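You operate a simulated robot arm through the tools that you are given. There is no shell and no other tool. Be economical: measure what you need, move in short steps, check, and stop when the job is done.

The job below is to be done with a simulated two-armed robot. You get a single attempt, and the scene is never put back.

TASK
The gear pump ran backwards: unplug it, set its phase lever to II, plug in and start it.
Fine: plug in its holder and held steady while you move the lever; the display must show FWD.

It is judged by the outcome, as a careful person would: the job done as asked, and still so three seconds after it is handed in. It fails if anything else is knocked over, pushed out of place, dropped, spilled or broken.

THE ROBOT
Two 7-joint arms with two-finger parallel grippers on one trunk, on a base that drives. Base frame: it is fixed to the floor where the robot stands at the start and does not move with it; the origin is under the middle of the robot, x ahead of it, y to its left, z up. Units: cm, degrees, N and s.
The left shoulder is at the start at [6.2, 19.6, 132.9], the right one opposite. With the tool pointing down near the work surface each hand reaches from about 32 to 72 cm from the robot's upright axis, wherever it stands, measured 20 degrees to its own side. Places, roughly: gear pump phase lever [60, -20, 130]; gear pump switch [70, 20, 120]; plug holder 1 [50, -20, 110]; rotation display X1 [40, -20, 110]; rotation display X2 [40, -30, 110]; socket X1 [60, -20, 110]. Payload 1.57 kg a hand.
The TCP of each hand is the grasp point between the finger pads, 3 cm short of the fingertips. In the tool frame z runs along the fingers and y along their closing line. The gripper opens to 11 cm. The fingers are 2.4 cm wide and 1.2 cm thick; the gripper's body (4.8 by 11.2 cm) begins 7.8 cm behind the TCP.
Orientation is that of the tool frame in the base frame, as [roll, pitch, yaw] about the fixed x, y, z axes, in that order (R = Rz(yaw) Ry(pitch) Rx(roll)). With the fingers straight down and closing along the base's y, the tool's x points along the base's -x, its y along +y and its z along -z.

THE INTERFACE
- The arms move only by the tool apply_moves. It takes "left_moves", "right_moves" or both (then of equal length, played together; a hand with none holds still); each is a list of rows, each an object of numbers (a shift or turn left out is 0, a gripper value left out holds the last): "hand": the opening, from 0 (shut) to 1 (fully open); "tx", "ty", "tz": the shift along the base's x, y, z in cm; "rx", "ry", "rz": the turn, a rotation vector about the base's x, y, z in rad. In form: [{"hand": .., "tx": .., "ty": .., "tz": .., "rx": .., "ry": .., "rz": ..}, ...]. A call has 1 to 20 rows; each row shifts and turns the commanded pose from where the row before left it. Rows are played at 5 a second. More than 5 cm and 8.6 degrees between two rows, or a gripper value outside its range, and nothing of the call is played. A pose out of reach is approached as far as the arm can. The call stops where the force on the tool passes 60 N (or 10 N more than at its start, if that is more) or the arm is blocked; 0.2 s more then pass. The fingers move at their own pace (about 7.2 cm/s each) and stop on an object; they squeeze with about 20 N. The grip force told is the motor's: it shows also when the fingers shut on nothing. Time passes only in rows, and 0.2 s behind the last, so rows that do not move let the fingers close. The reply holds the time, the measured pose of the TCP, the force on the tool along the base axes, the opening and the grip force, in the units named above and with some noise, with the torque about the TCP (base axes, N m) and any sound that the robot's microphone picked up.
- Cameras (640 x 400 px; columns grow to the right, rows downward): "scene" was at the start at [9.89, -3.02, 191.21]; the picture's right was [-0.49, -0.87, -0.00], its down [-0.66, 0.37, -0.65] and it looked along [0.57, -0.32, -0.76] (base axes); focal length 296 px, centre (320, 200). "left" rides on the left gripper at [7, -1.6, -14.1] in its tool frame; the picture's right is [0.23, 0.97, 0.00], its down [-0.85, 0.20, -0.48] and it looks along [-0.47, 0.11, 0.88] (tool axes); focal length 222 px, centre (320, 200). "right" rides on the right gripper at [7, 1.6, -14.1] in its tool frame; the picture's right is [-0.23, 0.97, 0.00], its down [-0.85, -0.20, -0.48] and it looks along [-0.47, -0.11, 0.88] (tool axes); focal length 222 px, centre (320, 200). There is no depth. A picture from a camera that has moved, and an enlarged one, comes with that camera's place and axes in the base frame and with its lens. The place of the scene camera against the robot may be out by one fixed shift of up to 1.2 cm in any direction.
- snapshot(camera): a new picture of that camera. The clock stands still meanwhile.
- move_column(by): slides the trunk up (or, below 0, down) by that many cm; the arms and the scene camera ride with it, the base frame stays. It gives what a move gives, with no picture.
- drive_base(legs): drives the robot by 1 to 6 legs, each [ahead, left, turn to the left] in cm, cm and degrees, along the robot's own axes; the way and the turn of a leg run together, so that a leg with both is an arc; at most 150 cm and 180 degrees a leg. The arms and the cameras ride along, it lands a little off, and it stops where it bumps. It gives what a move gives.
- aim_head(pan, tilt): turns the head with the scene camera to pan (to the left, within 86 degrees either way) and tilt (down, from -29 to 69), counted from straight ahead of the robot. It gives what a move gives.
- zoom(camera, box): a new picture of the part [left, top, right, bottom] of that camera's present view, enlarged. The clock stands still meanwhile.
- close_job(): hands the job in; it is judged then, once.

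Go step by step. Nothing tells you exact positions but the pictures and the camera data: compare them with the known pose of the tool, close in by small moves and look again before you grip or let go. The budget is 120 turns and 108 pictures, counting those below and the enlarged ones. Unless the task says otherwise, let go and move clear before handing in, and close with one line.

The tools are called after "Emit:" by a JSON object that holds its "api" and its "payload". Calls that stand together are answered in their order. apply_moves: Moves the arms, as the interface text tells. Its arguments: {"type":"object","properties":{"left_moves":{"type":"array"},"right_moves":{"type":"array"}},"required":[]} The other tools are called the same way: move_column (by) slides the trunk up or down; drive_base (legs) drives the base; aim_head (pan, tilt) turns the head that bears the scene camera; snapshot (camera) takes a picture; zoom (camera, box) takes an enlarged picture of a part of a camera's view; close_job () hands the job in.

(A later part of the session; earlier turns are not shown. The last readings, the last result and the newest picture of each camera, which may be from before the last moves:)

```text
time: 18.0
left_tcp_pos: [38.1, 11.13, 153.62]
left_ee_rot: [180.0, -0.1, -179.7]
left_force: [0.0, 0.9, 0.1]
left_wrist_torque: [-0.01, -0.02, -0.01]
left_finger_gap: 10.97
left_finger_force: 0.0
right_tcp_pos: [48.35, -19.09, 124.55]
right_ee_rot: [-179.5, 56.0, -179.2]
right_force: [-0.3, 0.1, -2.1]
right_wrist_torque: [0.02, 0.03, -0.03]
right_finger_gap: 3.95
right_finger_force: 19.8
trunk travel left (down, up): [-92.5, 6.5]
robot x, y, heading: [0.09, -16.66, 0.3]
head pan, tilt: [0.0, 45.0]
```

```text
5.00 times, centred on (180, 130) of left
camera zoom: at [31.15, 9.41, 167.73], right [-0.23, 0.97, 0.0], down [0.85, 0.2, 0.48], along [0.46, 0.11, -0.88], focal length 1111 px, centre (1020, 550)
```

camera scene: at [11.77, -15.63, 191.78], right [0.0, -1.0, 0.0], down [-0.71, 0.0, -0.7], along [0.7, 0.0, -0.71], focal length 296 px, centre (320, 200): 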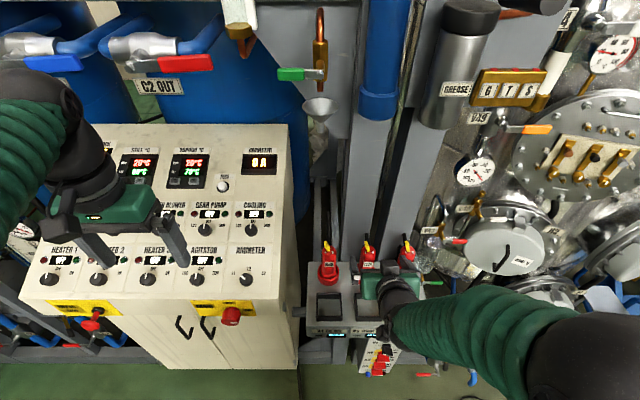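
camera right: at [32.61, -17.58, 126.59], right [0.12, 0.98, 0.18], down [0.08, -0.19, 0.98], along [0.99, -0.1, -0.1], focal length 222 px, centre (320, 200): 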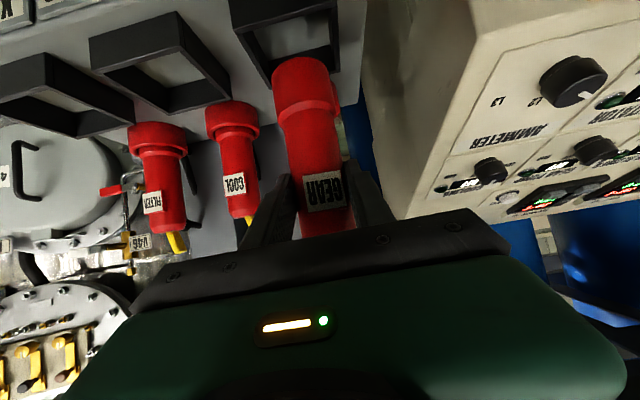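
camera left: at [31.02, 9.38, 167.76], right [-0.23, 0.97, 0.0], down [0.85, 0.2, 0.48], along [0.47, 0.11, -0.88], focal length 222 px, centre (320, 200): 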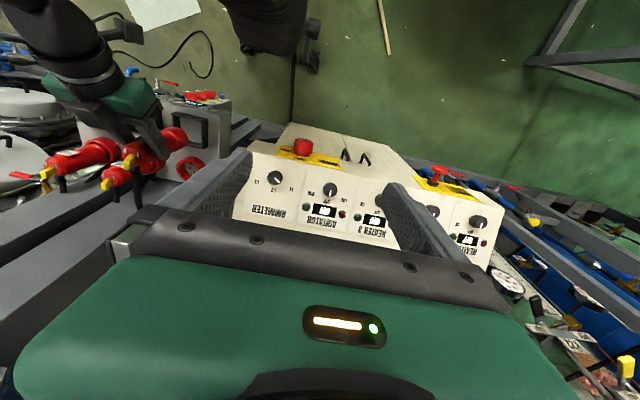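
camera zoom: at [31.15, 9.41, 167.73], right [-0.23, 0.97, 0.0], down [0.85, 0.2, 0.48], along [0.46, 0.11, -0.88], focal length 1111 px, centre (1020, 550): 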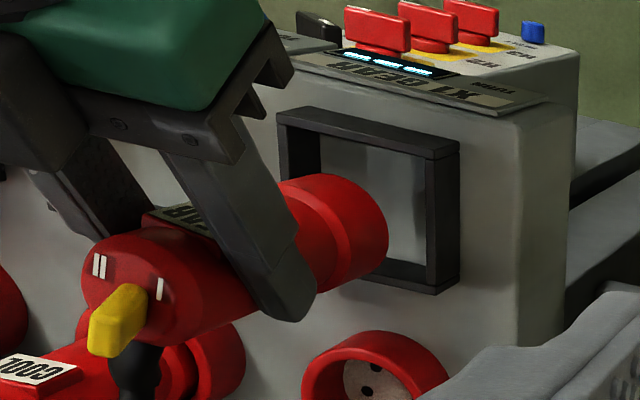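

Contact shows the plug needs to sit ~1.6 cm nearer than it did; shift another 0.5 cm back and lower just into the holder.

Emit:
{"api": "apply_moves", "payload": {"right_moves": [{"tx": -0.5, "tz": -0.6}, {"tz": -0.6}, {"tz": -0.6}, {"tz": -0.4}, {}]}}

Emit:
{"api": "zoom", "payload": {"camera": "right", "box": [200, 0, 400, 125]}}

Emit:
{"api": "zoom", "payload": {"camera": "left", "box": [130, 90, 230, 170]}}

```text
time: 19.2
left_tcp_pos: [37.98, 11.13, 153.65]
left_ee_rot: [179.9, 0.0, -179.6]
left_force: [0.2, -1.0, 1.0]
left_wrist_torque: [0.02, -0.03, 0.03]
left_finger_gap: 10.99
left_finger_force: 0.1
right_tcp_pos: [47.75, -19.09, 122.26]
right_ee_rot: [-179.5, 56.1, -179.4]
right_force: [0.1, -1.0, -3.5]
right_wrist_torque: [0.01, 0.02, 0.04]
right_finger_gap: 3.98
right_finger_force: 20.0
trunk travel left (down, up): [-92.5, 6.5]
robot x, y, heading: [0.23, -16.27, 0.2]
head pan, tilt: [0.0, 45.0]
```

```text
3.20 times, centred on (300, 62) of right
camera zoom: at [32.01, -17.55, 124.35], right [0.12, 0.98, 0.18], down [0.08, -0.19, 0.98], along [0.99, -0.1, -0.1], focal length 711 px, centre (384, 640)
```

zoom: 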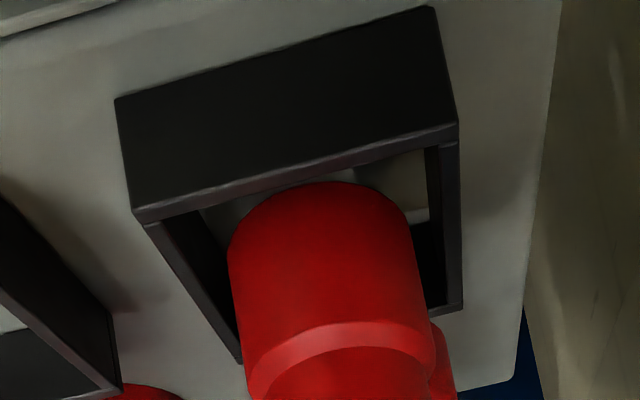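

```text
5.00 times, centred on (180, 130) of left
camera zoom: at [31.02, 9.39, 167.76], right [-0.23, 0.97, 0.0], down [0.85, 0.2, 0.48], along [0.47, 0.11, -0.88], focal length 1111 px, centre (1020, 550)
```

zoom: 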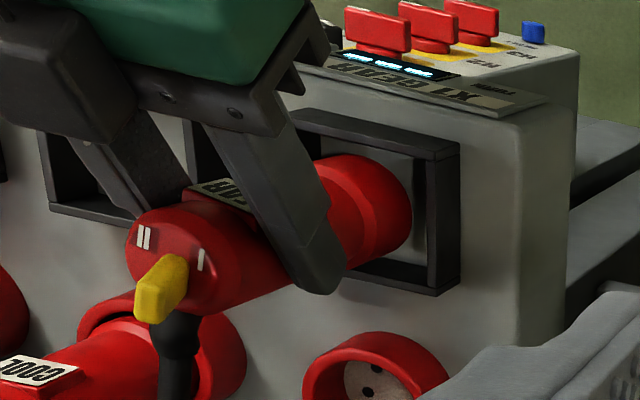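

Nearly at rim level; nudge +0.3 x, −0.2 y and lower further watching the force.

Emit:
{"api": "apply_moves", "payload": {"right_moves": [{"tx": 0.3, "ty": -0.2}, {"tz": -0.4}, {"tz": -0.4}, {}]}}

Emit:
{"api": "zoom", "payload": {"camera": "right", "box": [200, 0, 400, 125]}}

Emit:
{"api": "zoom", "payload": {"camera": "left", "box": [130, 90, 230, 170]}}

```text
time: 20.2
left_tcp_pos: [38.06, 10.89, 153.63]
left_ee_rot: [179.9, 0.0, -179.7]
left_force: [0.0, -0.5, 0.3]
left_wrist_torque: [0.0, -0.02, -0.02]
left_finger_gap: 11.0
left_finger_force: 0.0
right_tcp_pos: [48.03, -19.18, 121.56]
right_ee_rot: [-179.5, 56.1, -179.4]
right_force: [-0.4, -0.3, -2.9]
right_wrist_torque: [0.0, 0.01, 0.03]
right_finger_gap: 3.97
right_finger_force: 20.4
trunk travel left (down, up): [-92.5, 6.5]
robot x, y, heading: [0.05, -16.23, 0.3]
head pan, tilt: [0.0, 45.0]
```

```text
3.20 times, centred on (300, 62) of right
camera zoom: at [32.3, -17.65, 123.59], right [0.12, 0.98, 0.18], down [0.08, -0.19, 0.98], along [0.99, -0.11, -0.1], focal length 711 px, centre (384, 640)
```

zoom: 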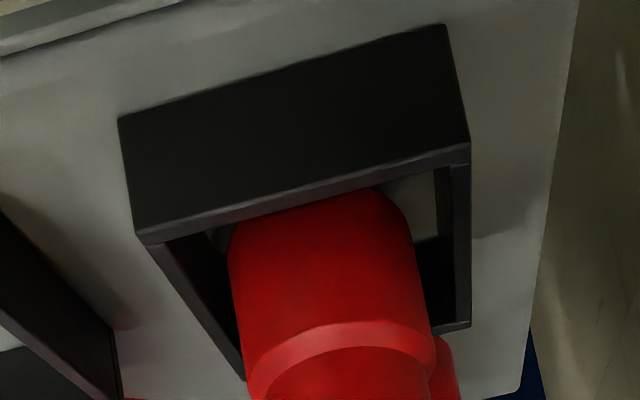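

```text
5.00 times, centred on (180, 130) of left
camera zoom: at [31.02, 9.39, 167.76], right [-0.23, 0.97, 0.0], down [0.85, 0.2, 0.48], along [0.47, 0.11, -0.88], focal length 1111 px, centre (1020, 550)
```

zoom: 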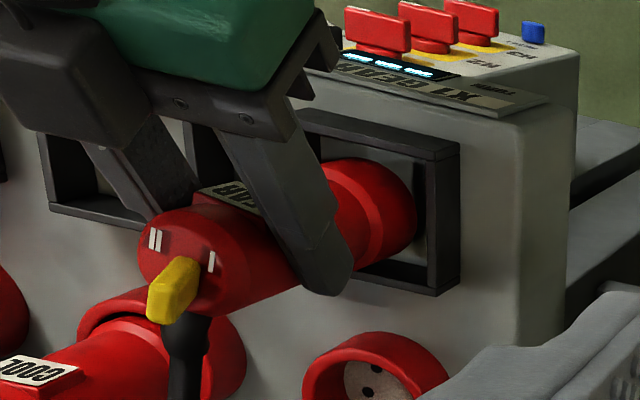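

The plug bottom is now inside the holder. Continue lowering to the floor.

Emit:
{"api": "apply_moves", "payload": {"right_moves": [{"ty": 0.1, "tz": -0.4}, {"tz": -0.4}, {"tz": -0.3}, {}]}}

```text
time: 21.2
left_tcp_pos: [37.99, 10.97, 153.6]
left_ee_rot: [179.9, 0.1, -179.7]
left_force: [0.5, 0.7, 0.3]
left_wrist_torque: [-0.01, 0.04, 0.0]
left_finger_gap: 10.99
left_finger_force: 0.1
right_tcp_pos: [48.02, -19.14, 120.5]
right_ee_rot: [-179.5, 56.1, -179.3]
right_force: [-0.5, 0.8, -2.7]
right_wrist_torque: [0.02, 0.03, -0.02]
right_finger_gap: 3.96
right_finger_force: 19.9
trunk travel left (down, up): [-92.5, 6.5]
robot x, y, heading: [0.08, -16.49, 0.0]
head pan, tilt: [0.0, 45.0]
```

Emit:
{"api": "apply_moves", "payload": {"right_moves": [{"tz": -0.3}, {"tz": -0.3}, {"tz": -0.2}, {}]}}

Emit:
{"api": "zoom", "payload": {"camera": "right", "box": [200, 0, 400, 125]}}

Emit:
{"api": "zoom", "payload": {"camera": "left", "box": [130, 90, 230, 170]}}

```text
time: 22.2
left_tcp_pos: [38.1, 11.0, 153.73]
left_ee_rot: [179.9, 0.0, -179.7]
left_force: [0.0, -0.3, 0.6]
left_wrist_torque: [-0.02, 0.0, -0.01]
left_finger_gap: 11.02
left_finger_force: 0.1
right_tcp_pos: [48.13, -19.19, 119.78]
right_ee_rot: [-179.6, 56.2, -179.6]
right_force: [3.8, -1.8, 17.7]
right_wrist_torque: [-0.19, -0.11, -0.01]
right_finger_gap: 3.94
right_finger_force: 19.6
trunk travel left (down, up): [-92.5, 6.5]
robot x, y, heading: [-0.03, -16.62, 0.2]
head pan, tilt: [0.0, 45.0]
```

```text
3.20 times, centred on (300, 62) of right
camera zoom: at [32.42, -17.65, 121.78], right [0.12, 0.97, 0.19], down [0.08, -0.2, 0.98], along [0.99, -0.11, -0.1], focal length 711 px, centre (384, 640)
```

zoom: 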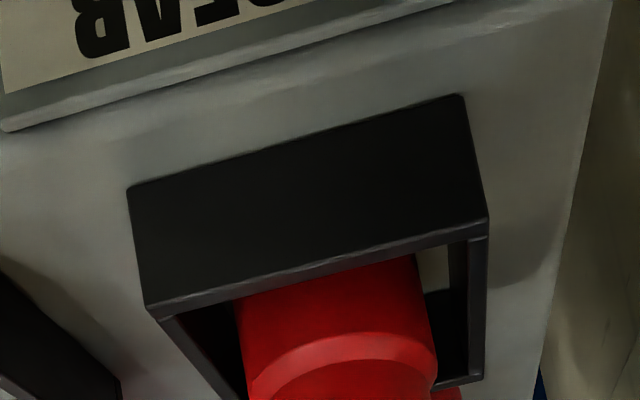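

```text
5.00 times, centred on (180, 130) of left
camera zoom: at [30.98, 9.3, 167.81], right [-0.23, 0.97, 0.0], down [0.85, 0.2, 0.48], along [0.47, 0.11, -0.88], focal length 1111 px, centre (1020, 550)
```

zoom: 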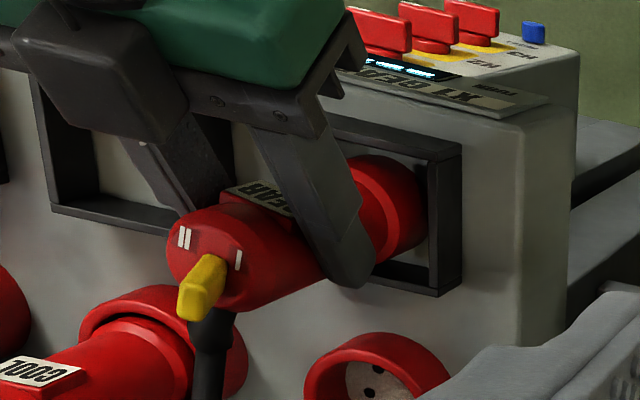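

Plug rests on the holder floor, held by the right hand. Now view the lever from the scene camera for the left hand approach.

Emit:
{"api": "zoom", "payload": {"camera": "scene", "box": [290, 225, 370, 285]}}

Emit:
{"api": "snapshot", "payload": {"camera": "scene"}}

```text
6.67 times, centred on (330, 255) of scene
camera zoom: at [11.13, -15.47, 191.84], right [0.0, -1.0, 0.0], down [-0.71, 0.0, -0.71], along [0.71, 0.0, -0.71], focal length 1973 px, centre (253, -167)
```

zoom: 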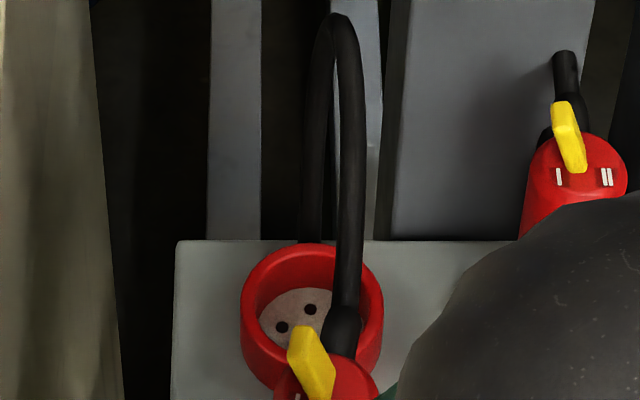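

```text
58 pictures are left
camera scene: at [11.13, -15.47, 191.84], right [0.0, -1.0, 0.0], down [-0.71, 0.0, -0.71], along [0.71, 0.0, -0.71], focal length 296 px, centre (320, 200)
```

scene: 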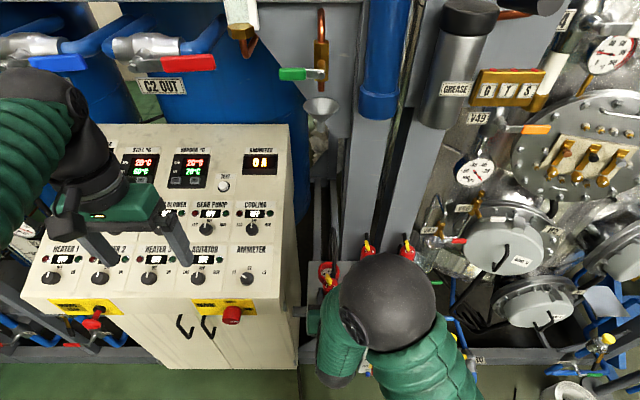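

The lever tip is around [50,-18,127]. I'll bring the left hand in, fingers shut and tilted 55° toward −y, to a stand-off left of the lever.

Emit:
{"api": "apply_moves", "payload": {"left_moves": [{"hand": 0, "tx": 1.5, "ty": -1.5, "tz": -2.5, "rx": -0.137}, {"tx": 1.5, "ty": -1.5, "tz": -2.5, "rx": -0.137}, {"tx": 1.5, "ty": -2, "tz": -2.5, "rx": -0.137}, {"tx": 1.5, "ty": -2, "tz": -2.5, "rx": -0.137}, {"tx": 1.5, "ty": -2, "tz": -2.5, "rx": -0.137}, {"tx": 1.5, "ty": -2, "tz": -2.5, "rx": -0.137}, {"tx": 1.5, "ty": -2, "tz": -2.5, "rx": -0.137}, {"tx": 1.5, "ty": -2, "tz": -2.5}, {"ty": -2, "tz": -2}, {}]}}

Emit:
{"api": "snapshot", "payload": {"camera": "left"}}

Emit:
{"api": "snapshot", "payload": {"camera": "scene"}}

```text
time: 24.4
left_tcp_pos: [50.17, -5.83, 131.4]
left_ee_rot: [-125.0, -0.4, -179.8]
left_force: [0.7, -0.7, -0.1]
left_wrist_torque: [0.01, 0.03, -0.01]
left_finger_gap: 0.02
left_finger_force: 19.9
right_tcp_pos: [47.95, -19.18, 119.62]
right_ee_rot: [-179.5, 56.0, -179.3]
right_force: [5.3, -3.0, 13.8]
right_wrist_torque: [-0.12, -0.35, -0.02]
right_finger_gap: 3.96
right_finger_force: 19.7
trunk travel left (down, up): [-92.5, 6.5]
robot x, y, heading: [0.07, -16.56, -0.1]
head pan, tilt: [0.0, 45.0]
```

```text
57 pictures are left
camera left: at [43.13, 4.76, 140.83], right [-0.23, 0.56, -0.8], down [0.85, 0.51, 0.11], along [0.47, -0.65, -0.6], focal length 222 px, centre (320, 200)
```

left: 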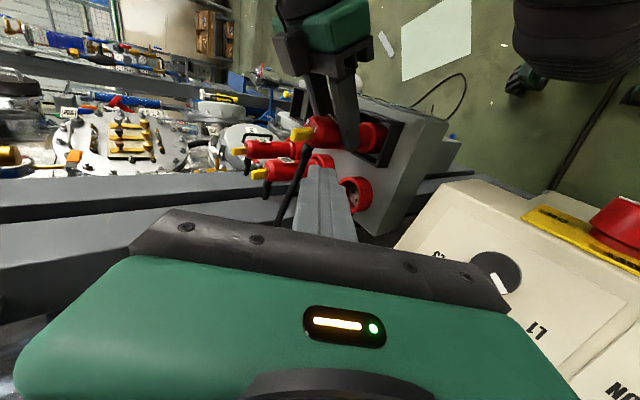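

```text
56 pictures are left
camera scene: at [11.3, -15.43, 191.81], right [0.0, -1.0, 0.0], down [-0.71, 0.0, -0.71], along [0.71, 0.0, -0.71], focal length 296 px, centre (320, 200)
```

scene: 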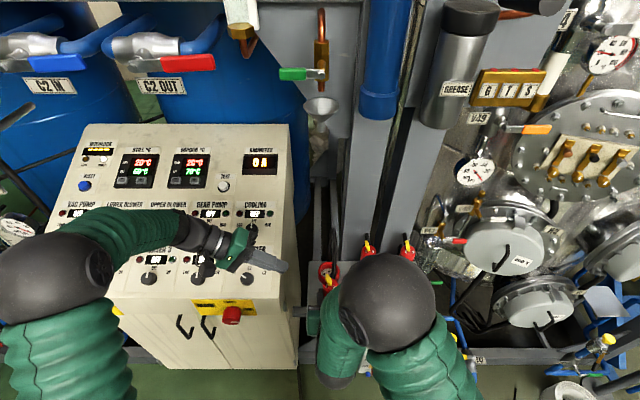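

Left hand approaches well. Enlarge the lever from the left camera to measure it.

Emit:
{"api": "zoom", "payload": {"camera": "left", "box": [270, 90, 370, 190]}}

Emit:
{"api": "zoom", "payload": {"camera": "scene", "box": [260, 230, 360, 300]}}

```text
4.00 times, centred on (320, 140) of left
camera zoom: at [43.13, 4.76, 140.83], right [-0.23, 0.56, -0.8], down [0.85, 0.51, 0.11], along [0.47, -0.65, -0.6], focal length 888 px, centre (320, 440)
```

zoom: 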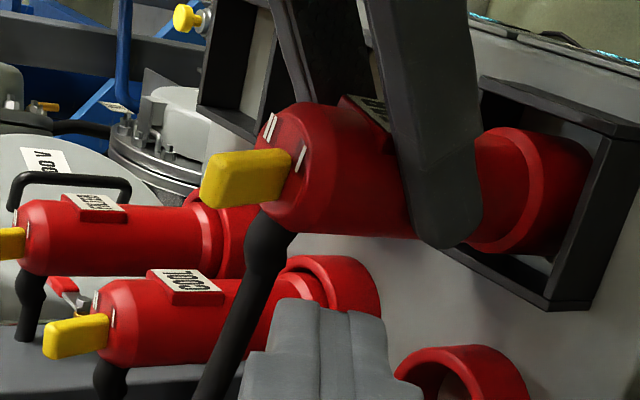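

```text
5.71 times, centred on (310, 265) of scene
camera zoom: at [11.3, -15.43, 191.81], right [0.0, -1.0, 0.0], down [-0.71, 0.0, -0.71], along [0.71, 0.0, -0.71], focal length 1692 px, centre (377, -171)
```

zoom: 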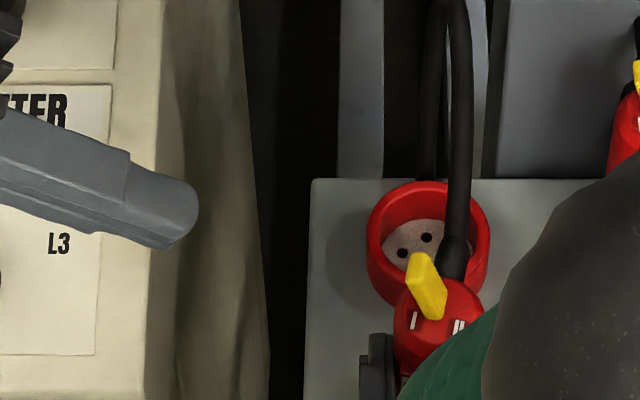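

Lever: base ≈[49.6,-19,123.6], tip ≈[49.8,-17.8,127.2]. Move the left fingertips to just beside it at tip height.

Emit:
{"api": "apply_moves", "payload": {"left_moves": [{"tx": -0.3, "ty": -1.2, "tz": -1.5}, {"tx": -0.3, "ty": -1.8, "tz": -1.5}, {"tx": -0.3, "ty": -2, "tz": -1.2}, {"tx": -0.3, "ty": -2, "tz": -0.2}, {}]}}

Emit:
{"api": "zoom", "payload": {"camera": "left", "box": [240, 100, 400, 220]}}

Emit:
{"api": "zoom", "payload": {"camera": "scene", "box": [290, 245, 350, 295]}}

```text
time: 25.6
left_tcp_pos: [48.63, -13.1, 127.2]
left_ee_rot: [-125.1, -0.4, -179.7]
left_force: [-0.9, 0.4, -0.4]
left_wrist_torque: [0.04, -0.03, -0.04]
left_finger_gap: 0.0
left_finger_force: 20.6
right_tcp_pos: [47.92, -19.07, 119.61]
right_ee_rot: [-179.5, 56.1, -179.4]
right_force: [2.7, -0.8, 11.2]
right_wrist_torque: [-0.01, -0.12, -0.01]
right_finger_gap: 3.97
right_finger_force: 19.8
trunk travel left (down, up): [-92.5, 6.5]
robot x, y, heading: [-0.05, -16.59, 0.3]
head pan, tilt: [0.0, 45.0]
```

```text
3.33 times, centred on (320, 160) of left
camera zoom: at [41.63, -2.32, 136.66], right [-0.23, 0.56, -0.8], down [0.85, 0.51, 0.11], along [0.47, -0.65, -0.6], focal length 740 px, centre (320, 333)
```

zoom: 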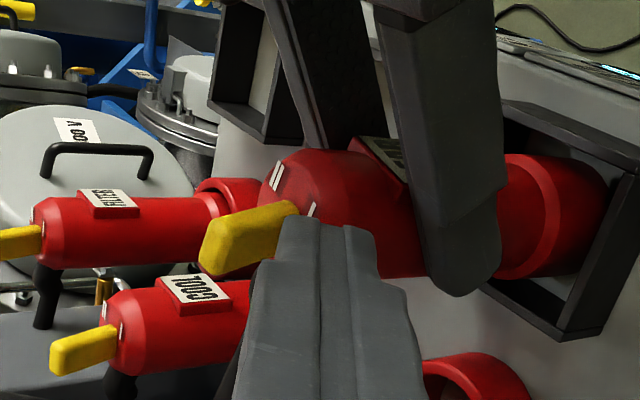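

```text
8.00 times, centred on (320, 270) of scene
camera zoom: at [11.27, -15.42, 191.81], right [0.0, -1.0, 0.0], down [-0.71, 0.0, -0.71], along [0.71, 0.0, -0.71], focal length 2368 px, centre (320, -360)
```

zoom: 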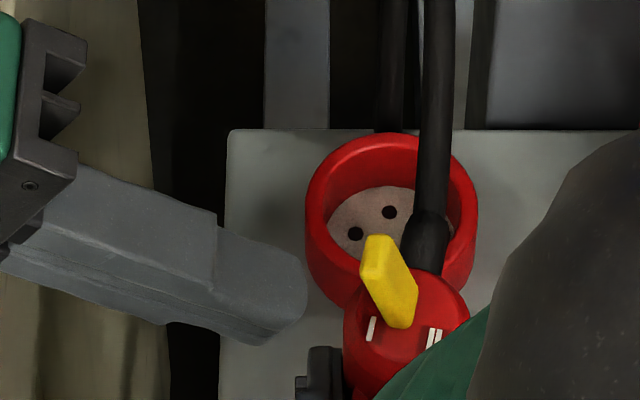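

Fingers are at the right height; shift 0.6 cm forward and push toward −y until the lever moves.

Emit:
{"api": "apply_moves", "payload": {"left_moves": [{"tx": 0.6, "ty": -1}, {"ty": -1}, {"ty": -0.5}, {"ty": -0.5}, {}]}}

Emit:
{"api": "zoom", "payload": {"camera": "scene", "box": [290, 245, 350, 295]}}

```text
time: 26.8
left_tcp_pos: [49.24, -15.79, 127.19]
left_ee_rot: [-125.1, -0.3, -179.9]
left_force: [-1.1, 1.7, -0.2]
left_wrist_torque: [0.01, 0.01, -0.04]
left_finger_gap: 0.0
left_finger_force: 20.3
right_tcp_pos: [47.99, -19.12, 119.7]
right_ee_rot: [-179.5, 56.1, -179.3]
right_force: [1.4, -3.0, 6.5]
right_wrist_torque: [-0.07, 0.14, 0.0]
right_finger_gap: 3.97
right_finger_force: 20.1
trunk travel left (down, up): [-92.5, 6.5]
robot x, y, heading: [0.04, -16.47, 0.2]
head pan, tilt: [0.0, 45.0]
```

```text
8.00 times, centred on (320, 270) of scene
camera zoom: at [11.28, -15.44, 191.81], right [0.0, -1.0, 0.0], down [-0.71, 0.0, -0.71], along [0.71, 0.0, -0.71], focal length 2368 px, centre (320, -360)
```

zoom: 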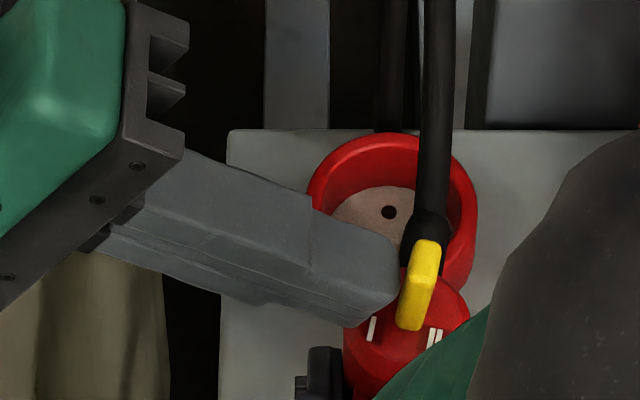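

The lever swung over to II's side. Push a little more to be sure it's at its stop.

Emit:
{"api": "apply_moves", "payload": {"left_moves": [{"ty": -0.4}, {"ty": -0.3}, {}]}}

Emit:
{"api": "zoom", "payload": {"camera": "scene", "box": [290, 245, 350, 295]}}

```text
time: 27.6
left_tcp_pos: [49.32, -16.47, 127.19]
left_ee_rot: [-125.1, -0.2, -179.7]
left_force: [-0.7, 6.8, 0.7]
left_wrist_torque: [0.04, 0.03, -0.09]
left_finger_gap: 0.0
left_finger_force: 20.1
right_tcp_pos: [47.92, -19.21, 119.56]
right_ee_rot: [-179.5, 56.1, -179.4]
right_force: [1.8, -6.6, 4.7]
right_wrist_torque: [0.44, 0.17, -0.02]
right_finger_gap: 3.98
right_finger_force: 19.9
trunk travel left (down, up): [-92.5, 6.5]
robot x, y, heading: [-0.04, -16.78, 0.3]
head pan, tilt: [0.0, 45.0]
```

```text
8.00 times, centred on (320, 270) of scene
camera zoom: at [11.29, -15.4, 191.81], right [0.0, -1.0, 0.0], down [-0.71, 0.0, -0.71], along [0.71, 0.0, -0.71], focal length 2368 px, centre (320, -360)
```

zoom: 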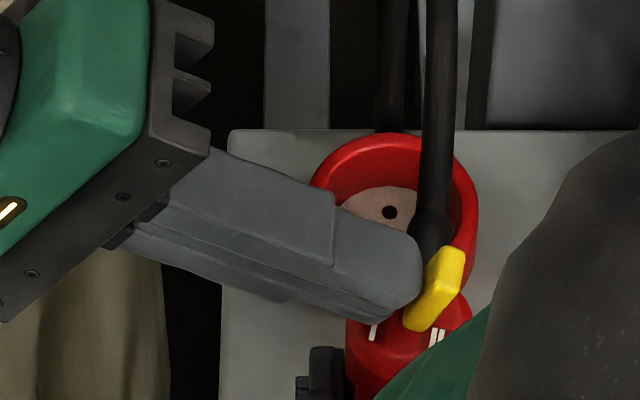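

Lever is at its II stop (force rising). Withdraw the left hand and verify the lever stays.

Emit:
{"api": "apply_moves", "payload": {"left_moves": [{"ty": 1.5}, {"ty": 3, "tz": 1}, {"ty": 4, "tz": 2}, {"ty": 4, "tz": 2}, {"ty": 4, "tz": 2}, {"ty": 4, "tz": 2}, {"tx": -2, "ty": 3}, {}]}}

Emit:
{"api": "zoom", "payload": {"camera": "scene", "box": [290, 245, 350, 295]}}

Emit:
{"api": "zoom", "payload": {"camera": "left", "box": [200, 60, 400, 200]}}

```text
time: 29.4
left_tcp_pos: [47.2, 6.81, 136.16]
left_ee_rot: [-125.1, -0.3, -179.8]
left_force: [0.5, -0.4, -0.4]
left_wrist_torque: [-0.01, 0.01, -0.01]
left_finger_gap: 0.03
left_finger_force: 20.2
right_tcp_pos: [47.96, -18.97, 119.55]
right_ee_rot: [-179.5, 56.2, -179.5]
right_force: [-0.1, 0.1, -1.4]
right_wrist_torque: [0.0, 0.13, -0.02]
right_finger_gap: 3.97
right_finger_force: 19.6
trunk travel left (down, up): [-92.5, 6.5]
robot x, y, heading: [-0.29, -16.5, 0.4]
head pan, tilt: [0.0, 45.0]
```

```text
8.00 times, centred on (320, 270) of scene
camera zoom: at [11.33, -15.15, 191.8], right [0.0, -1.0, 0.0], down [-0.71, 0.0, -0.71], along [0.71, 0.0, -0.71], focal length 2368 px, centre (320, -360)
```

zoom: 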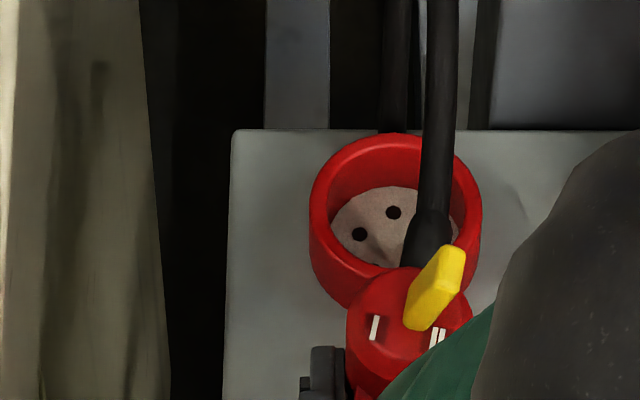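

```text
2.86 times, centred on (300, 130) of left
camera zoom: at [40.38, 17.44, 145.67], right [-0.23, 0.56, -0.8], down [0.85, 0.51, 0.11], along [0.47, -0.65, -0.6], focal length 635 px, centre (377, 400)
```

zoom: 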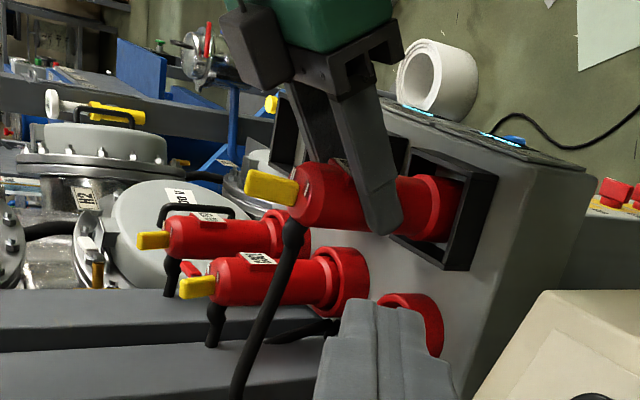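

Lever holds at II. Lift the plug straight out of the holder and inspect how it sits in the grip.

Emit:
{"api": "apply_moves", "payload": {"right_moves": [{"tz": 1}, {"tz": 1}, {"tz": 1}, {"tz": 1}, {"tz": 1}, {"tz": 1}, {"tz": 1}, {"tz": 1}, {}]}}

Emit:
{"api": "snapshot", "payload": {"camera": "right"}}

Emit:
{"api": "zoom", "payload": {"camera": "left", "box": [200, 60, 400, 200]}}

```text
time: 31.4
left_tcp_pos: [47.54, 6.65, 136.17]
left_ee_rot: [-125.1, -0.3, -179.8]
left_force: [-0.2, 0.1, 0.1]
left_wrist_torque: [0.01, -0.01, -0.02]
left_finger_gap: 0.01
left_finger_force: 20.3
right_tcp_pos: [47.85, -19.13, 127.72]
right_ee_rot: [-179.5, 56.1, -179.4]
right_force: [0.6, 0.5, -2.5]
right_wrist_torque: [-0.01, 0.05, 0.01]
right_finger_gap: 3.96
right_finger_force: 19.7
trunk travel left (down, up): [-92.5, 6.5]
robot x, y, heading: [-0.08, -16.14, 0.0]
head pan, tilt: [0.0, 45.0]
```

```text
47 pictures are left
camera right: at [32.3, -17.54, 129.75], right [0.12, 0.98, 0.18], down [0.08, -0.19, 0.98], along [0.99, -0.11, -0.1], focal length 222 px, centre (320, 200)
```

right: 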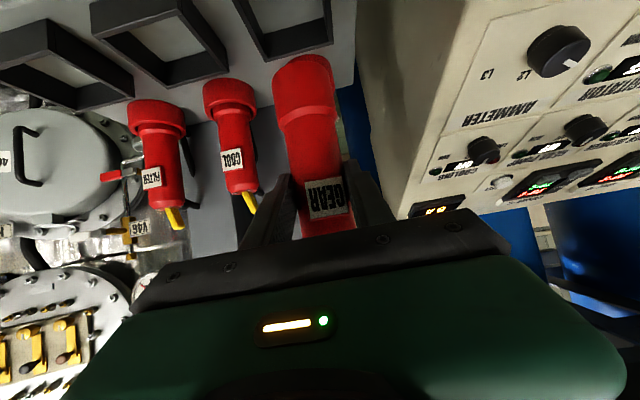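

```text
2.86 times, centred on (300, 130) of left
camera zoom: at [40.43, 17.37, 145.66], right [-0.23, 0.56, -0.8], down [0.85, 0.51, 0.11], along [0.47, -0.65, -0.6], focal length 635 px, centre (377, 400)
```

zoom: 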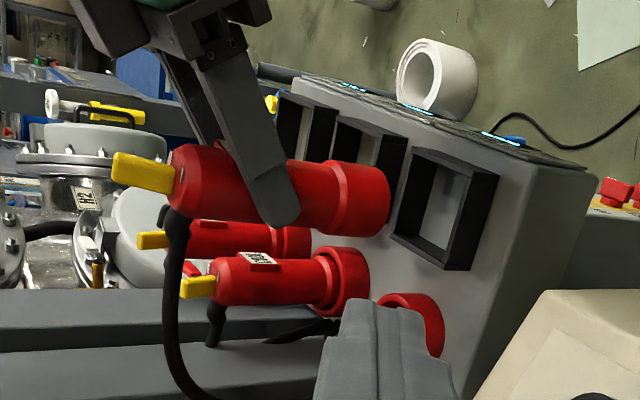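

The plug has slid ~1.2 cm in the grip; check for tilt with a higher enlargement before reinserting.

Emit:
{"api": "zoom", "payload": {"camera": "left", "box": [230, 95, 350, 185]}}

Emit:
{"api": "zoom", "payload": {"camera": "right", "box": [240, 40, 380, 240]}}

```text
4.44 times, centred on (290, 140) of left
camera zoom: at [40.43, 17.37, 145.66], right [-0.23, 0.56, -0.8], down [0.85, 0.51, 0.11], along [0.47, -0.65, -0.6], focal length 987 px, centre (453, 467)
```

zoom: 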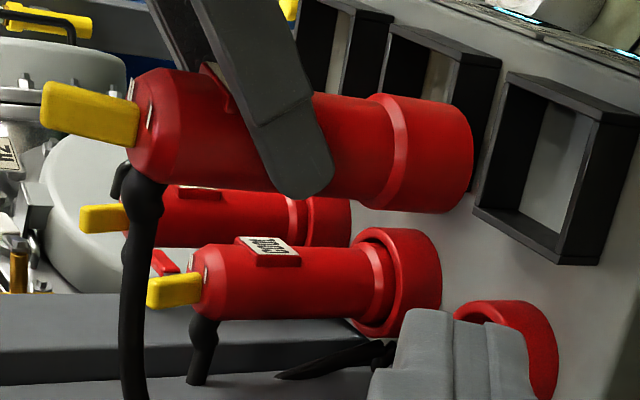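

```text
2.00 times, centred on (310, 140) of right
camera zoom: at [32.3, -17.54, 129.75], right [0.12, 0.98, 0.18], down [0.08, -0.19, 0.98], along [0.99, -0.11, -0.1], focal length 444 px, centre (340, 320)
```

zoom: 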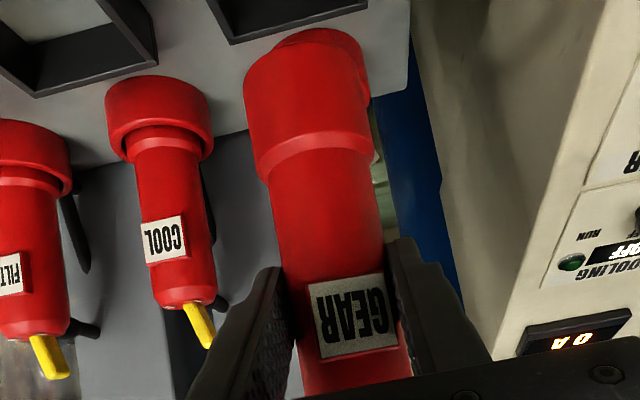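

Plug is vertical within ~1–2°. Carry it forward over the socket, and shift the left hand (camera) for a clear view.

Emit:
{"api": "apply_moves", "payload": {"right_moves": [{"tx": 2}, {"tx": 2}, {"tx": 2}, {"tx": 2}, {"tx": 2}, {}], "left_moves": [{"tx": 1, "ty": 0.5}, {"tx": 1, "ty": 0.5}, {"tx": 1, "ty": 0.5}, {"tx": 1}, {"tx": 1}, {}]}}

Emit:
{"api": "zoom", "payload": {"camera": "left", "box": [230, 75, 390, 195]}}

Emit:
{"api": "zoom", "payload": {"camera": "right", "box": [220, 0, 400, 140]}}

```text
time: 32.8
left_tcp_pos: [52.52, 8.4, 136.15]
left_ee_rot: [-125.1, -0.4, -179.8]
left_force: [0.2, -0.5, -0.7]
left_wrist_torque: [0.03, -0.04, 0.0]
left_finger_gap: 0.0
left_finger_force: 20.2
right_tcp_pos: [58.15, -19.02, 127.64]
right_ee_rot: [-179.5, 56.1, -179.3]
right_force: [1.1, 0.2, -3.6]
right_wrist_torque: [-0.02, 0.04, -0.02]
right_finger_gap: 3.97
right_finger_force: 19.6
trunk travel left (down, up): [-92.5, 6.5]
robot x, y, heading: [0.06, -16.74, 0.2]
head pan, tilt: [0.0, 45.0]
```

```text
3.33 times, centred on (310, 135) of left
camera zoom: at [45.52, 19.08, 145.64], right [-0.23, 0.56, -0.8], down [0.85, 0.51, 0.11], along [0.47, -0.65, -0.6], focal length 740 px, centre (353, 417)
```

zoom: 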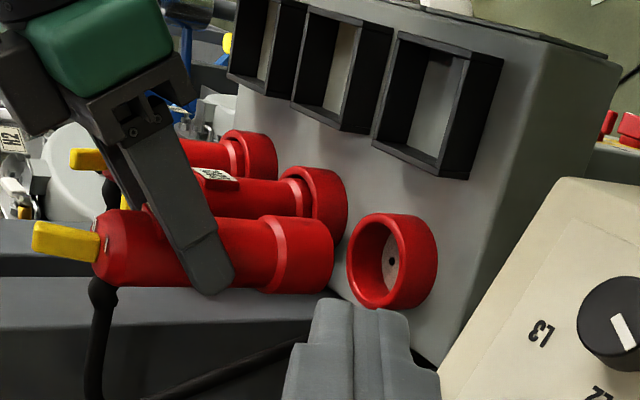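

```text
2.86 times, centred on (310, 70) of right
camera zoom: at [42.48, -17.54, 129.67], right [0.12, 0.98, 0.18], down [0.08, -0.19, 0.98], along [0.99, -0.1, -0.1], focal length 635 px, centre (349, 571)
```

zoom: 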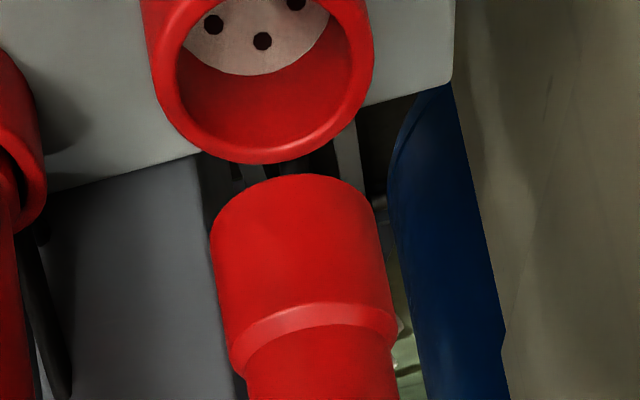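

Alignment over the socket is within ~0.3 cm. Nudge +0.3 x and lower to the collar mouth.

Emit:
{"api": "apply_moves", "payload": {"right_moves": [{"tx": 0.3, "tz": -0.8}, {"tz": -0.8}, {"tz": -0.8}, {"tz": -0.8}, {"tz": -0.6}, {}]}}

Emit:
{"api": "zoom", "payload": {"camera": "left", "box": [250, 100, 370, 190]}}

Emit:
{"api": "zoom", "payload": {"camera": "right", "box": [220, 0, 400, 140]}}

```text
time: 34.2
left_tcp_pos: [52.49, 8.44, 136.18]
left_ee_rot: [-125.0, -0.2, -179.8]
left_force: [0.1, -0.6, 0.3]
left_wrist_torque: [0.0, -0.03, -0.02]
left_finger_gap: 0.01
left_finger_force: 20.0
right_tcp_pos: [58.33, -19.08, 123.84]
right_ee_rot: [-179.5, 56.1, -179.3]
right_force: [-0.2, -0.2, -2.5]
right_wrist_torque: [0.02, 0.03, -0.01]
right_finger_gap: 3.99
right_finger_force: 19.7
trunk travel left (down, up): [-92.5, 6.5]
robot x, y, heading: [0.05, -16.48, 0.2]
head pan, tilt: [0.0, 45.0]
```

```text
4.44 times, centred on (310, 145) of left
camera zoom: at [45.5, 19.07, 145.65], right [-0.23, 0.56, -0.8], down [0.85, 0.51, 0.11], along [0.47, -0.65, -0.6], focal length 987 px, centre (364, 444)
```

zoom: 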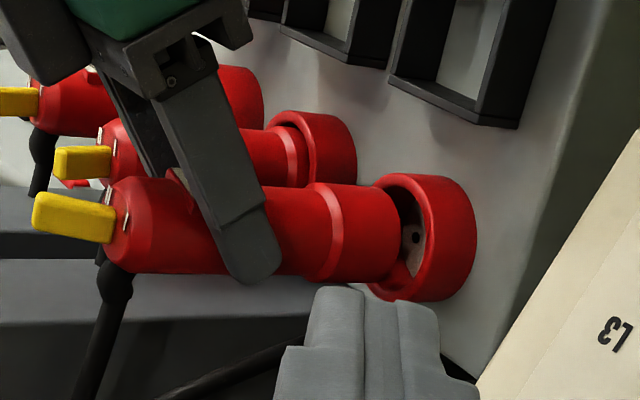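

```text
2.86 times, centred on (310, 70) of right
camera zoom: at [42.6, -17.55, 125.88], right [0.12, 0.98, 0.18], down [0.08, -0.19, 0.98], along [0.99, -0.1, -0.1], focal length 635 px, centre (349, 571)
```

zoom: 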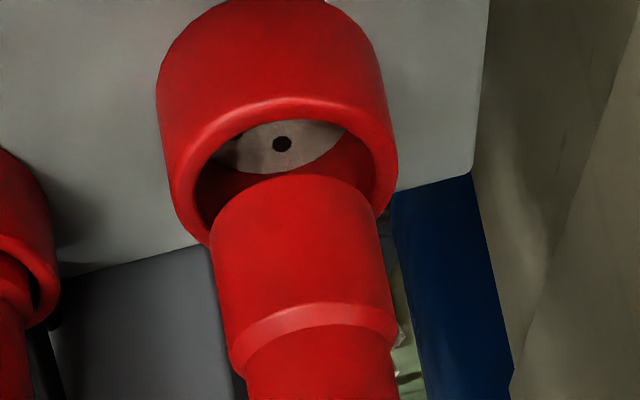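

Left view is centred; right view suggests ~0.15 cm toward −y. Adjust and enter the collar slowly.

Emit:
{"api": "apply_moves", "payload": {"right_moves": [{"ty": -0.15, "tz": -0.5}, {"tz": -0.5}, {"tz": -0.3}, {}]}}

Emit:
{"api": "zoom", "payload": {"camera": "left", "box": [250, 100, 370, 190]}}

Emit:
{"api": "zoom", "payload": {"camera": "right", "box": [220, 0, 400, 140]}}

```text
time: 35.2
left_tcp_pos: [52.46, 8.37, 136.24]
left_ee_rot: [-125.1, -0.3, -179.8]
left_force: [0.3, 0.1, 0.1]
left_wrist_torque: [-0.01, 0.0, -0.02]
left_finger_gap: 0.0
left_finger_force: 20.2
right_tcp_pos: [58.32, -19.29, 122.59]
right_ee_rot: [-179.5, 56.2, -179.3]
right_force: [-0.2, -1.2, 1.8]
right_wrist_torque: [-0.09, 0.09, -0.02]
right_finger_gap: 3.96
right_finger_force: 19.7
trunk travel left (down, up): [-92.5, 6.5]
robot x, y, heading: [-0.01, -16.54, 0.1]
head pan, tilt: [0.0, 45.0]
```

```text
4.44 times, centred on (310, 145) of left
camera zoom: at [45.42, 19.07, 145.69], right [-0.23, 0.56, -0.8], down [0.85, 0.51, 0.11], along [0.47, -0.65, -0.6], focal length 987 px, centre (364, 444)
```

zoom: 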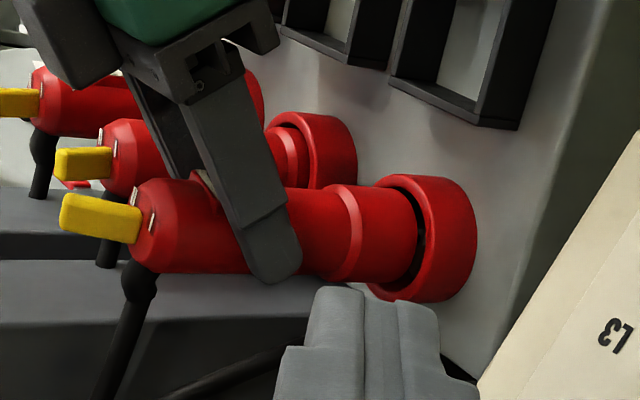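

```text
2.86 times, centred on (310, 70) of right
camera zoom: at [42.6, -17.72, 124.66], right [0.12, 0.98, 0.18], down [0.08, -0.19, 0.98], along [0.99, -0.1, -0.1], focal length 635 px, centre (349, 571)
```

zoom: 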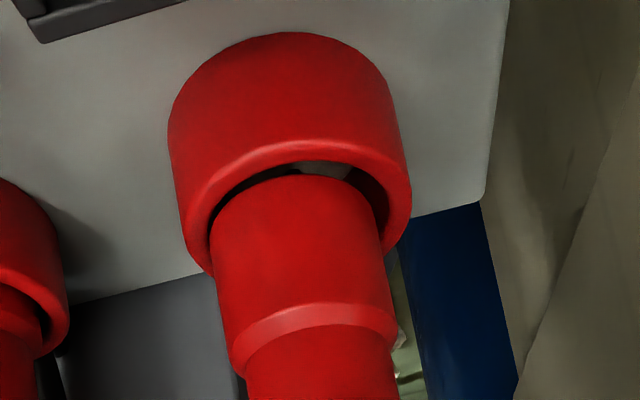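

Slightly touching the −y side; shift back +0.2 y and go down gently.

Emit:
{"api": "apply_moves", "payload": {"right_moves": [{"tz": 0.2}, {"ty": 0.2}, {"tz": -0.4}, {"tz": -0.4}, {}]}}

Emit:
{"api": "zoom", "payload": {"camera": "right", "box": [220, 0, 400, 140]}}

```text
time: 36.4
left_tcp_pos: [52.5, 8.32, 136.23]
left_ee_rot: [-125.1, -0.3, -179.7]
left_force: [-0.8, -0.5, -0.6]
left_wrist_torque: [0.0, 0.0, -0.01]
left_finger_gap: 0.02
left_finger_force: 20.4
right_tcp_pos: [58.22, -19.13, 121.8]
right_ee_rot: [-179.4, 56.1, -179.3]
right_force: [0.8, -0.4, -3.6]
right_wrist_torque: [-0.01, 0.07, 0.01]
right_finger_gap: 3.98
right_finger_force: 19.7
trunk travel left (down, up): [-92.5, 6.5]
robot x, y, heading: [0.17, -16.3, 0.4]
head pan, tilt: [0.0, 45.0]
```

```text
2.86 times, centred on (310, 70) of right
camera zoom: at [42.57, -17.53, 123.98], right [0.12, 0.98, 0.18], down [0.08, -0.19, 0.98], along [0.99, -0.1, -0.1], focal length 635 px, centre (349, 571)
```

zoom: 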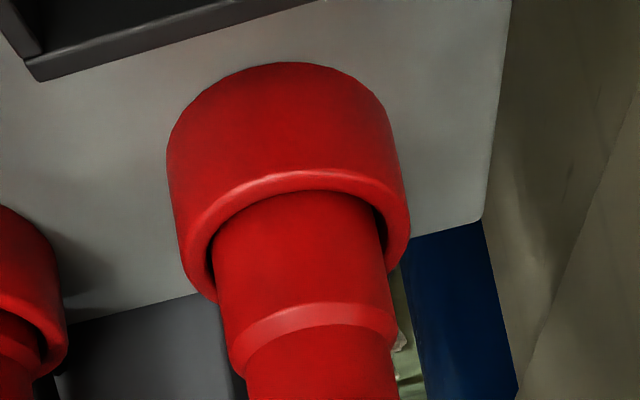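

Inside the collar with no contact force. Press down further.

Emit:
{"api": "apply_moves", "payload": {"right_moves": [{"tz": -0.5}, {"tz": -0.5}, {"tz": -0.5}, {"tz": -0.5}, {}]}}

Emit:
{"api": "zoom", "payload": {"camera": "right", "box": [220, 0, 400, 140]}}

```text
time: 37.6
left_tcp_pos: [52.49, 8.39, 136.18]
left_ee_rot: [-125.1, -0.3, -179.8]
left_force: [0.2, 0.3, 0.5]
left_wrist_torque: [0.01, -0.02, 0.04]
left_finger_gap: 0.01
left_finger_force: 20.0
right_tcp_pos: [58.34, -19.04, 119.98]
right_ee_rot: [-179.5, 56.1, -179.5]
right_force: [0.2, 0.9, -3.1]
right_wrist_torque: [-0.01, 0.05, 0.0]
right_finger_gap: 4.01
right_finger_force: 19.9
trunk travel left (down, up): [-92.5, 6.5]
robot x, y, heading: [0.11, -16.84, 0.3]
head pan, tilt: [0.0, 45.0]
```

```text
2.86 times, centred on (310, 70) of right
camera zoom: at [42.68, -17.54, 121.99], right [0.12, 0.98, 0.18], down [0.08, -0.19, 0.98], along [0.99, -0.11, -0.1], focal length 635 px, centre (349, 571)
```

zoom: 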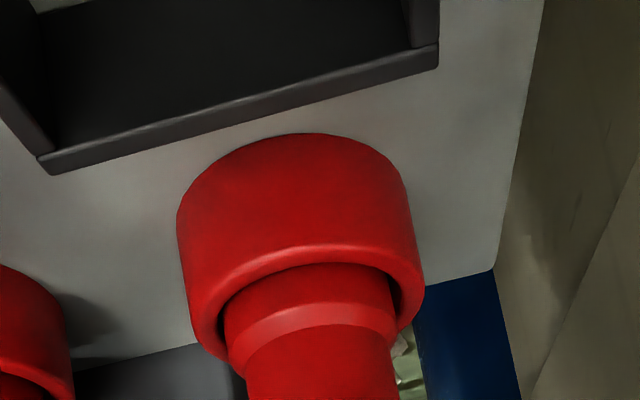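

Emit:
{"api": "apply_moves", "payload": {"right_moves": [{"tz": -0.4}, {"tz": -0.4}, {"tz": -0.4}, {"tz": -0.4}, {}]}}

Emit:
{"api": "zoom", "payload": {"camera": "right", "box": [160, 20, 400, 220]}}

Emit:
{"api": "zoom", "payload": {"camera": "left", "box": [250, 100, 370, 190]}}

```text
time: 38.8
left_tcp_pos: [52.26, 8.47, 136.28]
left_ee_rot: [-125.1, -0.1, -179.7]
left_force: [-0.2, 0.4, -0.6]
left_wrist_torque: [-0.01, -0.01, -0.01]
left_finger_gap: 0.0
left_finger_force: 20.0
right_tcp_pos: [58.2, -19.0, 118.58]
right_ee_rot: [-179.5, 56.3, -179.4]
right_force: [3.4, -0.6, 18.7]
right_wrist_torque: [0.2, -0.41, -0.15]
right_finger_gap: 3.99
right_finger_force: 20.1
trunk travel left (down, up): [-92.5, 6.5]
robot x, y, heading: [0.13, -16.68, 0.4]
head pan, tilt: [0.0, 45.0]
```

```text
2.00 times, centred on (280, 120) of right
camera zoom: at [42.54, -17.56, 120.54], right [0.12, 0.97, 0.19], down [0.08, -0.2, 0.98], along [0.99, -0.11, -0.1], focal length 444 px, centre (400, 360)
```

zoom: 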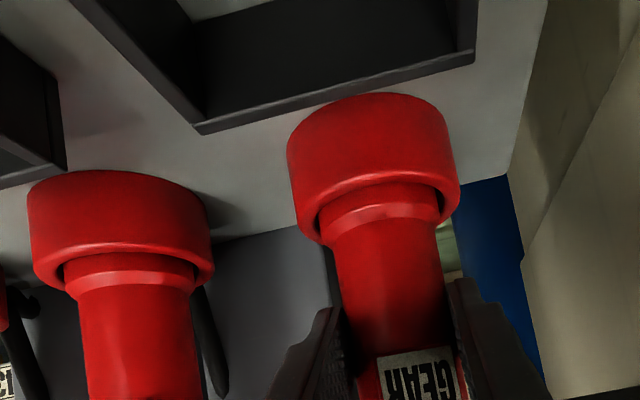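

```text
4.44 times, centred on (310, 145) of left
camera zoom: at [45.3, 19.07, 145.73], right [-0.23, 0.56, -0.8], down [0.85, 0.51, 0.11], along [0.47, -0.65, -0.6], focal length 987 px, centre (364, 444)
```

zoom: 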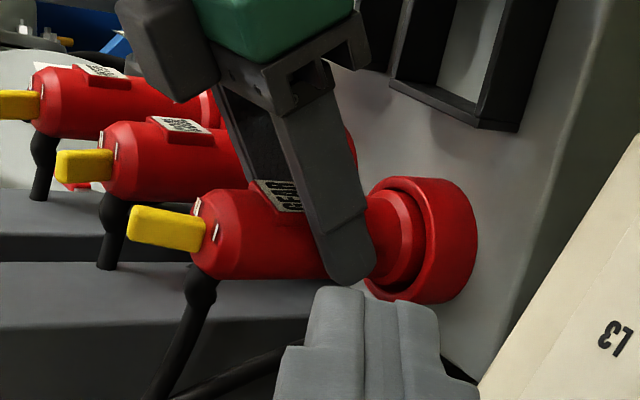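

Depth of GEAR matches the neighbours closely. One more gentle press to seat it fully.

Emit:
{"api": "apply_moves", "payload": {"right_moves": [{"tz": -0.3}, {"tz": -0.3}, {}]}}

Emit:
{"api": "zoom", "payload": {"camera": "left", "box": [250, 100, 370, 190]}}

```text
time: 39.6
left_tcp_pos: [52.34, 8.39, 136.34]
left_ee_rot: [-125.1, -0.2, -179.7]
left_force: [0.7, -1.1, 0.2]
left_wrist_torque: [0.02, 0.0, 0.01]
left_finger_gap: 0.02
left_finger_force: 20.0
right_tcp_pos: [57.95, -18.92, 117.7]
right_ee_rot: [-179.6, 56.3, -179.3]
right_force: [1.4, 1.4, 18.4]
right_wrist_torque: [0.24, -0.3, 0.0]
right_finger_gap: 3.97
right_finger_force: 20.0
trunk travel left (down, up): [-92.5, 6.5]
robot x, y, heading: [-0.06, -16.43, 0.2]
head pan, tilt: [0.0, 45.0]
```

```text
4.44 times, centred on (310, 145) of left
camera zoom: at [45.26, 19.11, 145.73], right [-0.23, 0.56, -0.8], down [0.85, 0.51, 0.11], along [0.47, -0.65, -0.6], focal length 987 px, centre (364, 444)
```

zoom: 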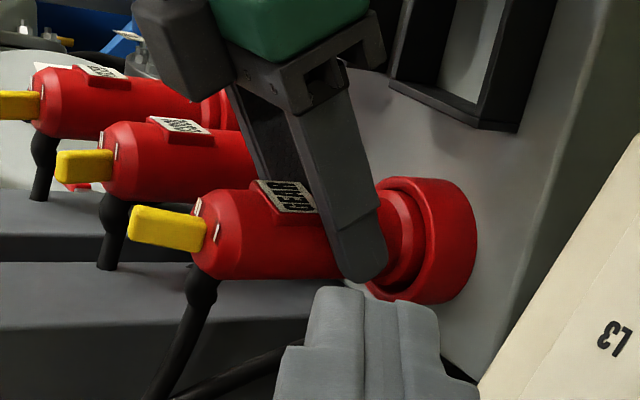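

Dome height equals that of the COOL and FILTER plugs, so it's seated (fingers merely slid). Release and back off along the tool axis.

Emit:
{"api": "apply_moves", "payload": {"right_moves": [{"tz": 0.4}, {"hand": 0.5}, {"hand": 0.7}, {"hand": 0.7}, {"tx": -1.7, "tz": 1.2}, {"tx": -2.5, "tz": 1.7}, {"tx": -2.5, "tz": 1.7}, {"tx": -2.5, "tz": 1.7}, {"tx": -1, "ty": -2, "tz": 3}, {"ty": -3, "tz": 3}, {"ty": -3, "tz": 3}, {}]}}

Emit:
{"api": "snapshot", "payload": {"camera": "scene"}}

Emit:
{"api": "snapshot", "payload": {"camera": "right"}}

```text
time: 42.2
left_tcp_pos: [52.54, 8.35, 136.26]
left_ee_rot: [-125.1, -0.3, -179.9]
left_force: [0.5, 1.1, -0.1]
left_wrist_torque: [0.0, 0.01, -0.02]
left_finger_gap: 0.03
left_finger_force: 20.4
right_tcp_pos: [48.63, -26.87, 133.62]
right_ee_rot: [-179.5, 56.0, -179.3]
right_force: [0.3, 0.6, -0.6]
right_wrist_torque: [0.0, 0.03, 0.0]
right_finger_gap: 7.71
right_finger_force: 0.3
right hand out of reach, approached as far as the arm can: row 11
trunk travel left (down, up): [-92.5, 6.5]
robot x, y, heading: [0.01, -16.27, 0.2]
head pan, tilt: [0.0, 45.0]
```

```text
32 pictures are left
camera scene: at [11.35, -15.43, 191.8], right [0.0, -1.0, 0.0], down [-0.71, 0.0, -0.71], along [0.71, 0.0, -0.71], focal length 296 px, centre (320, 200)
```

scene: 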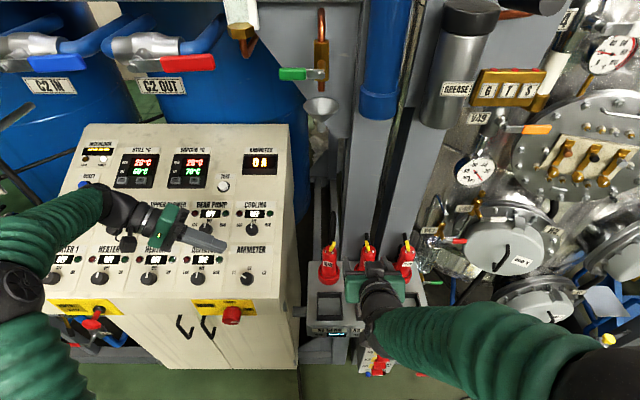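

```text
31 pictures are left
camera right: at [33.01, -25.28, 135.7], right [0.12, 0.98, 0.18], down [0.08, -0.19, 0.98], along [0.99, -0.11, -0.1], focal length 222 px, centre (320, 200)
```

right: 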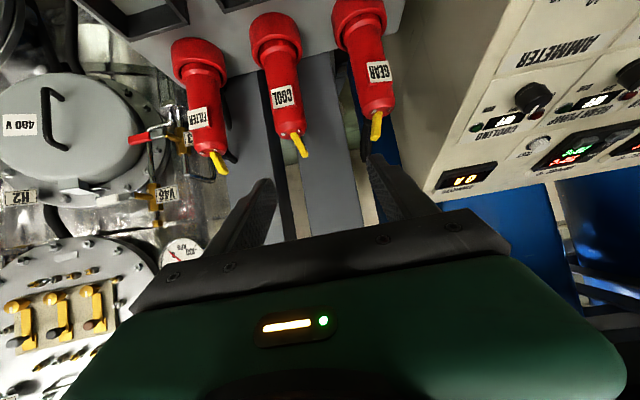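

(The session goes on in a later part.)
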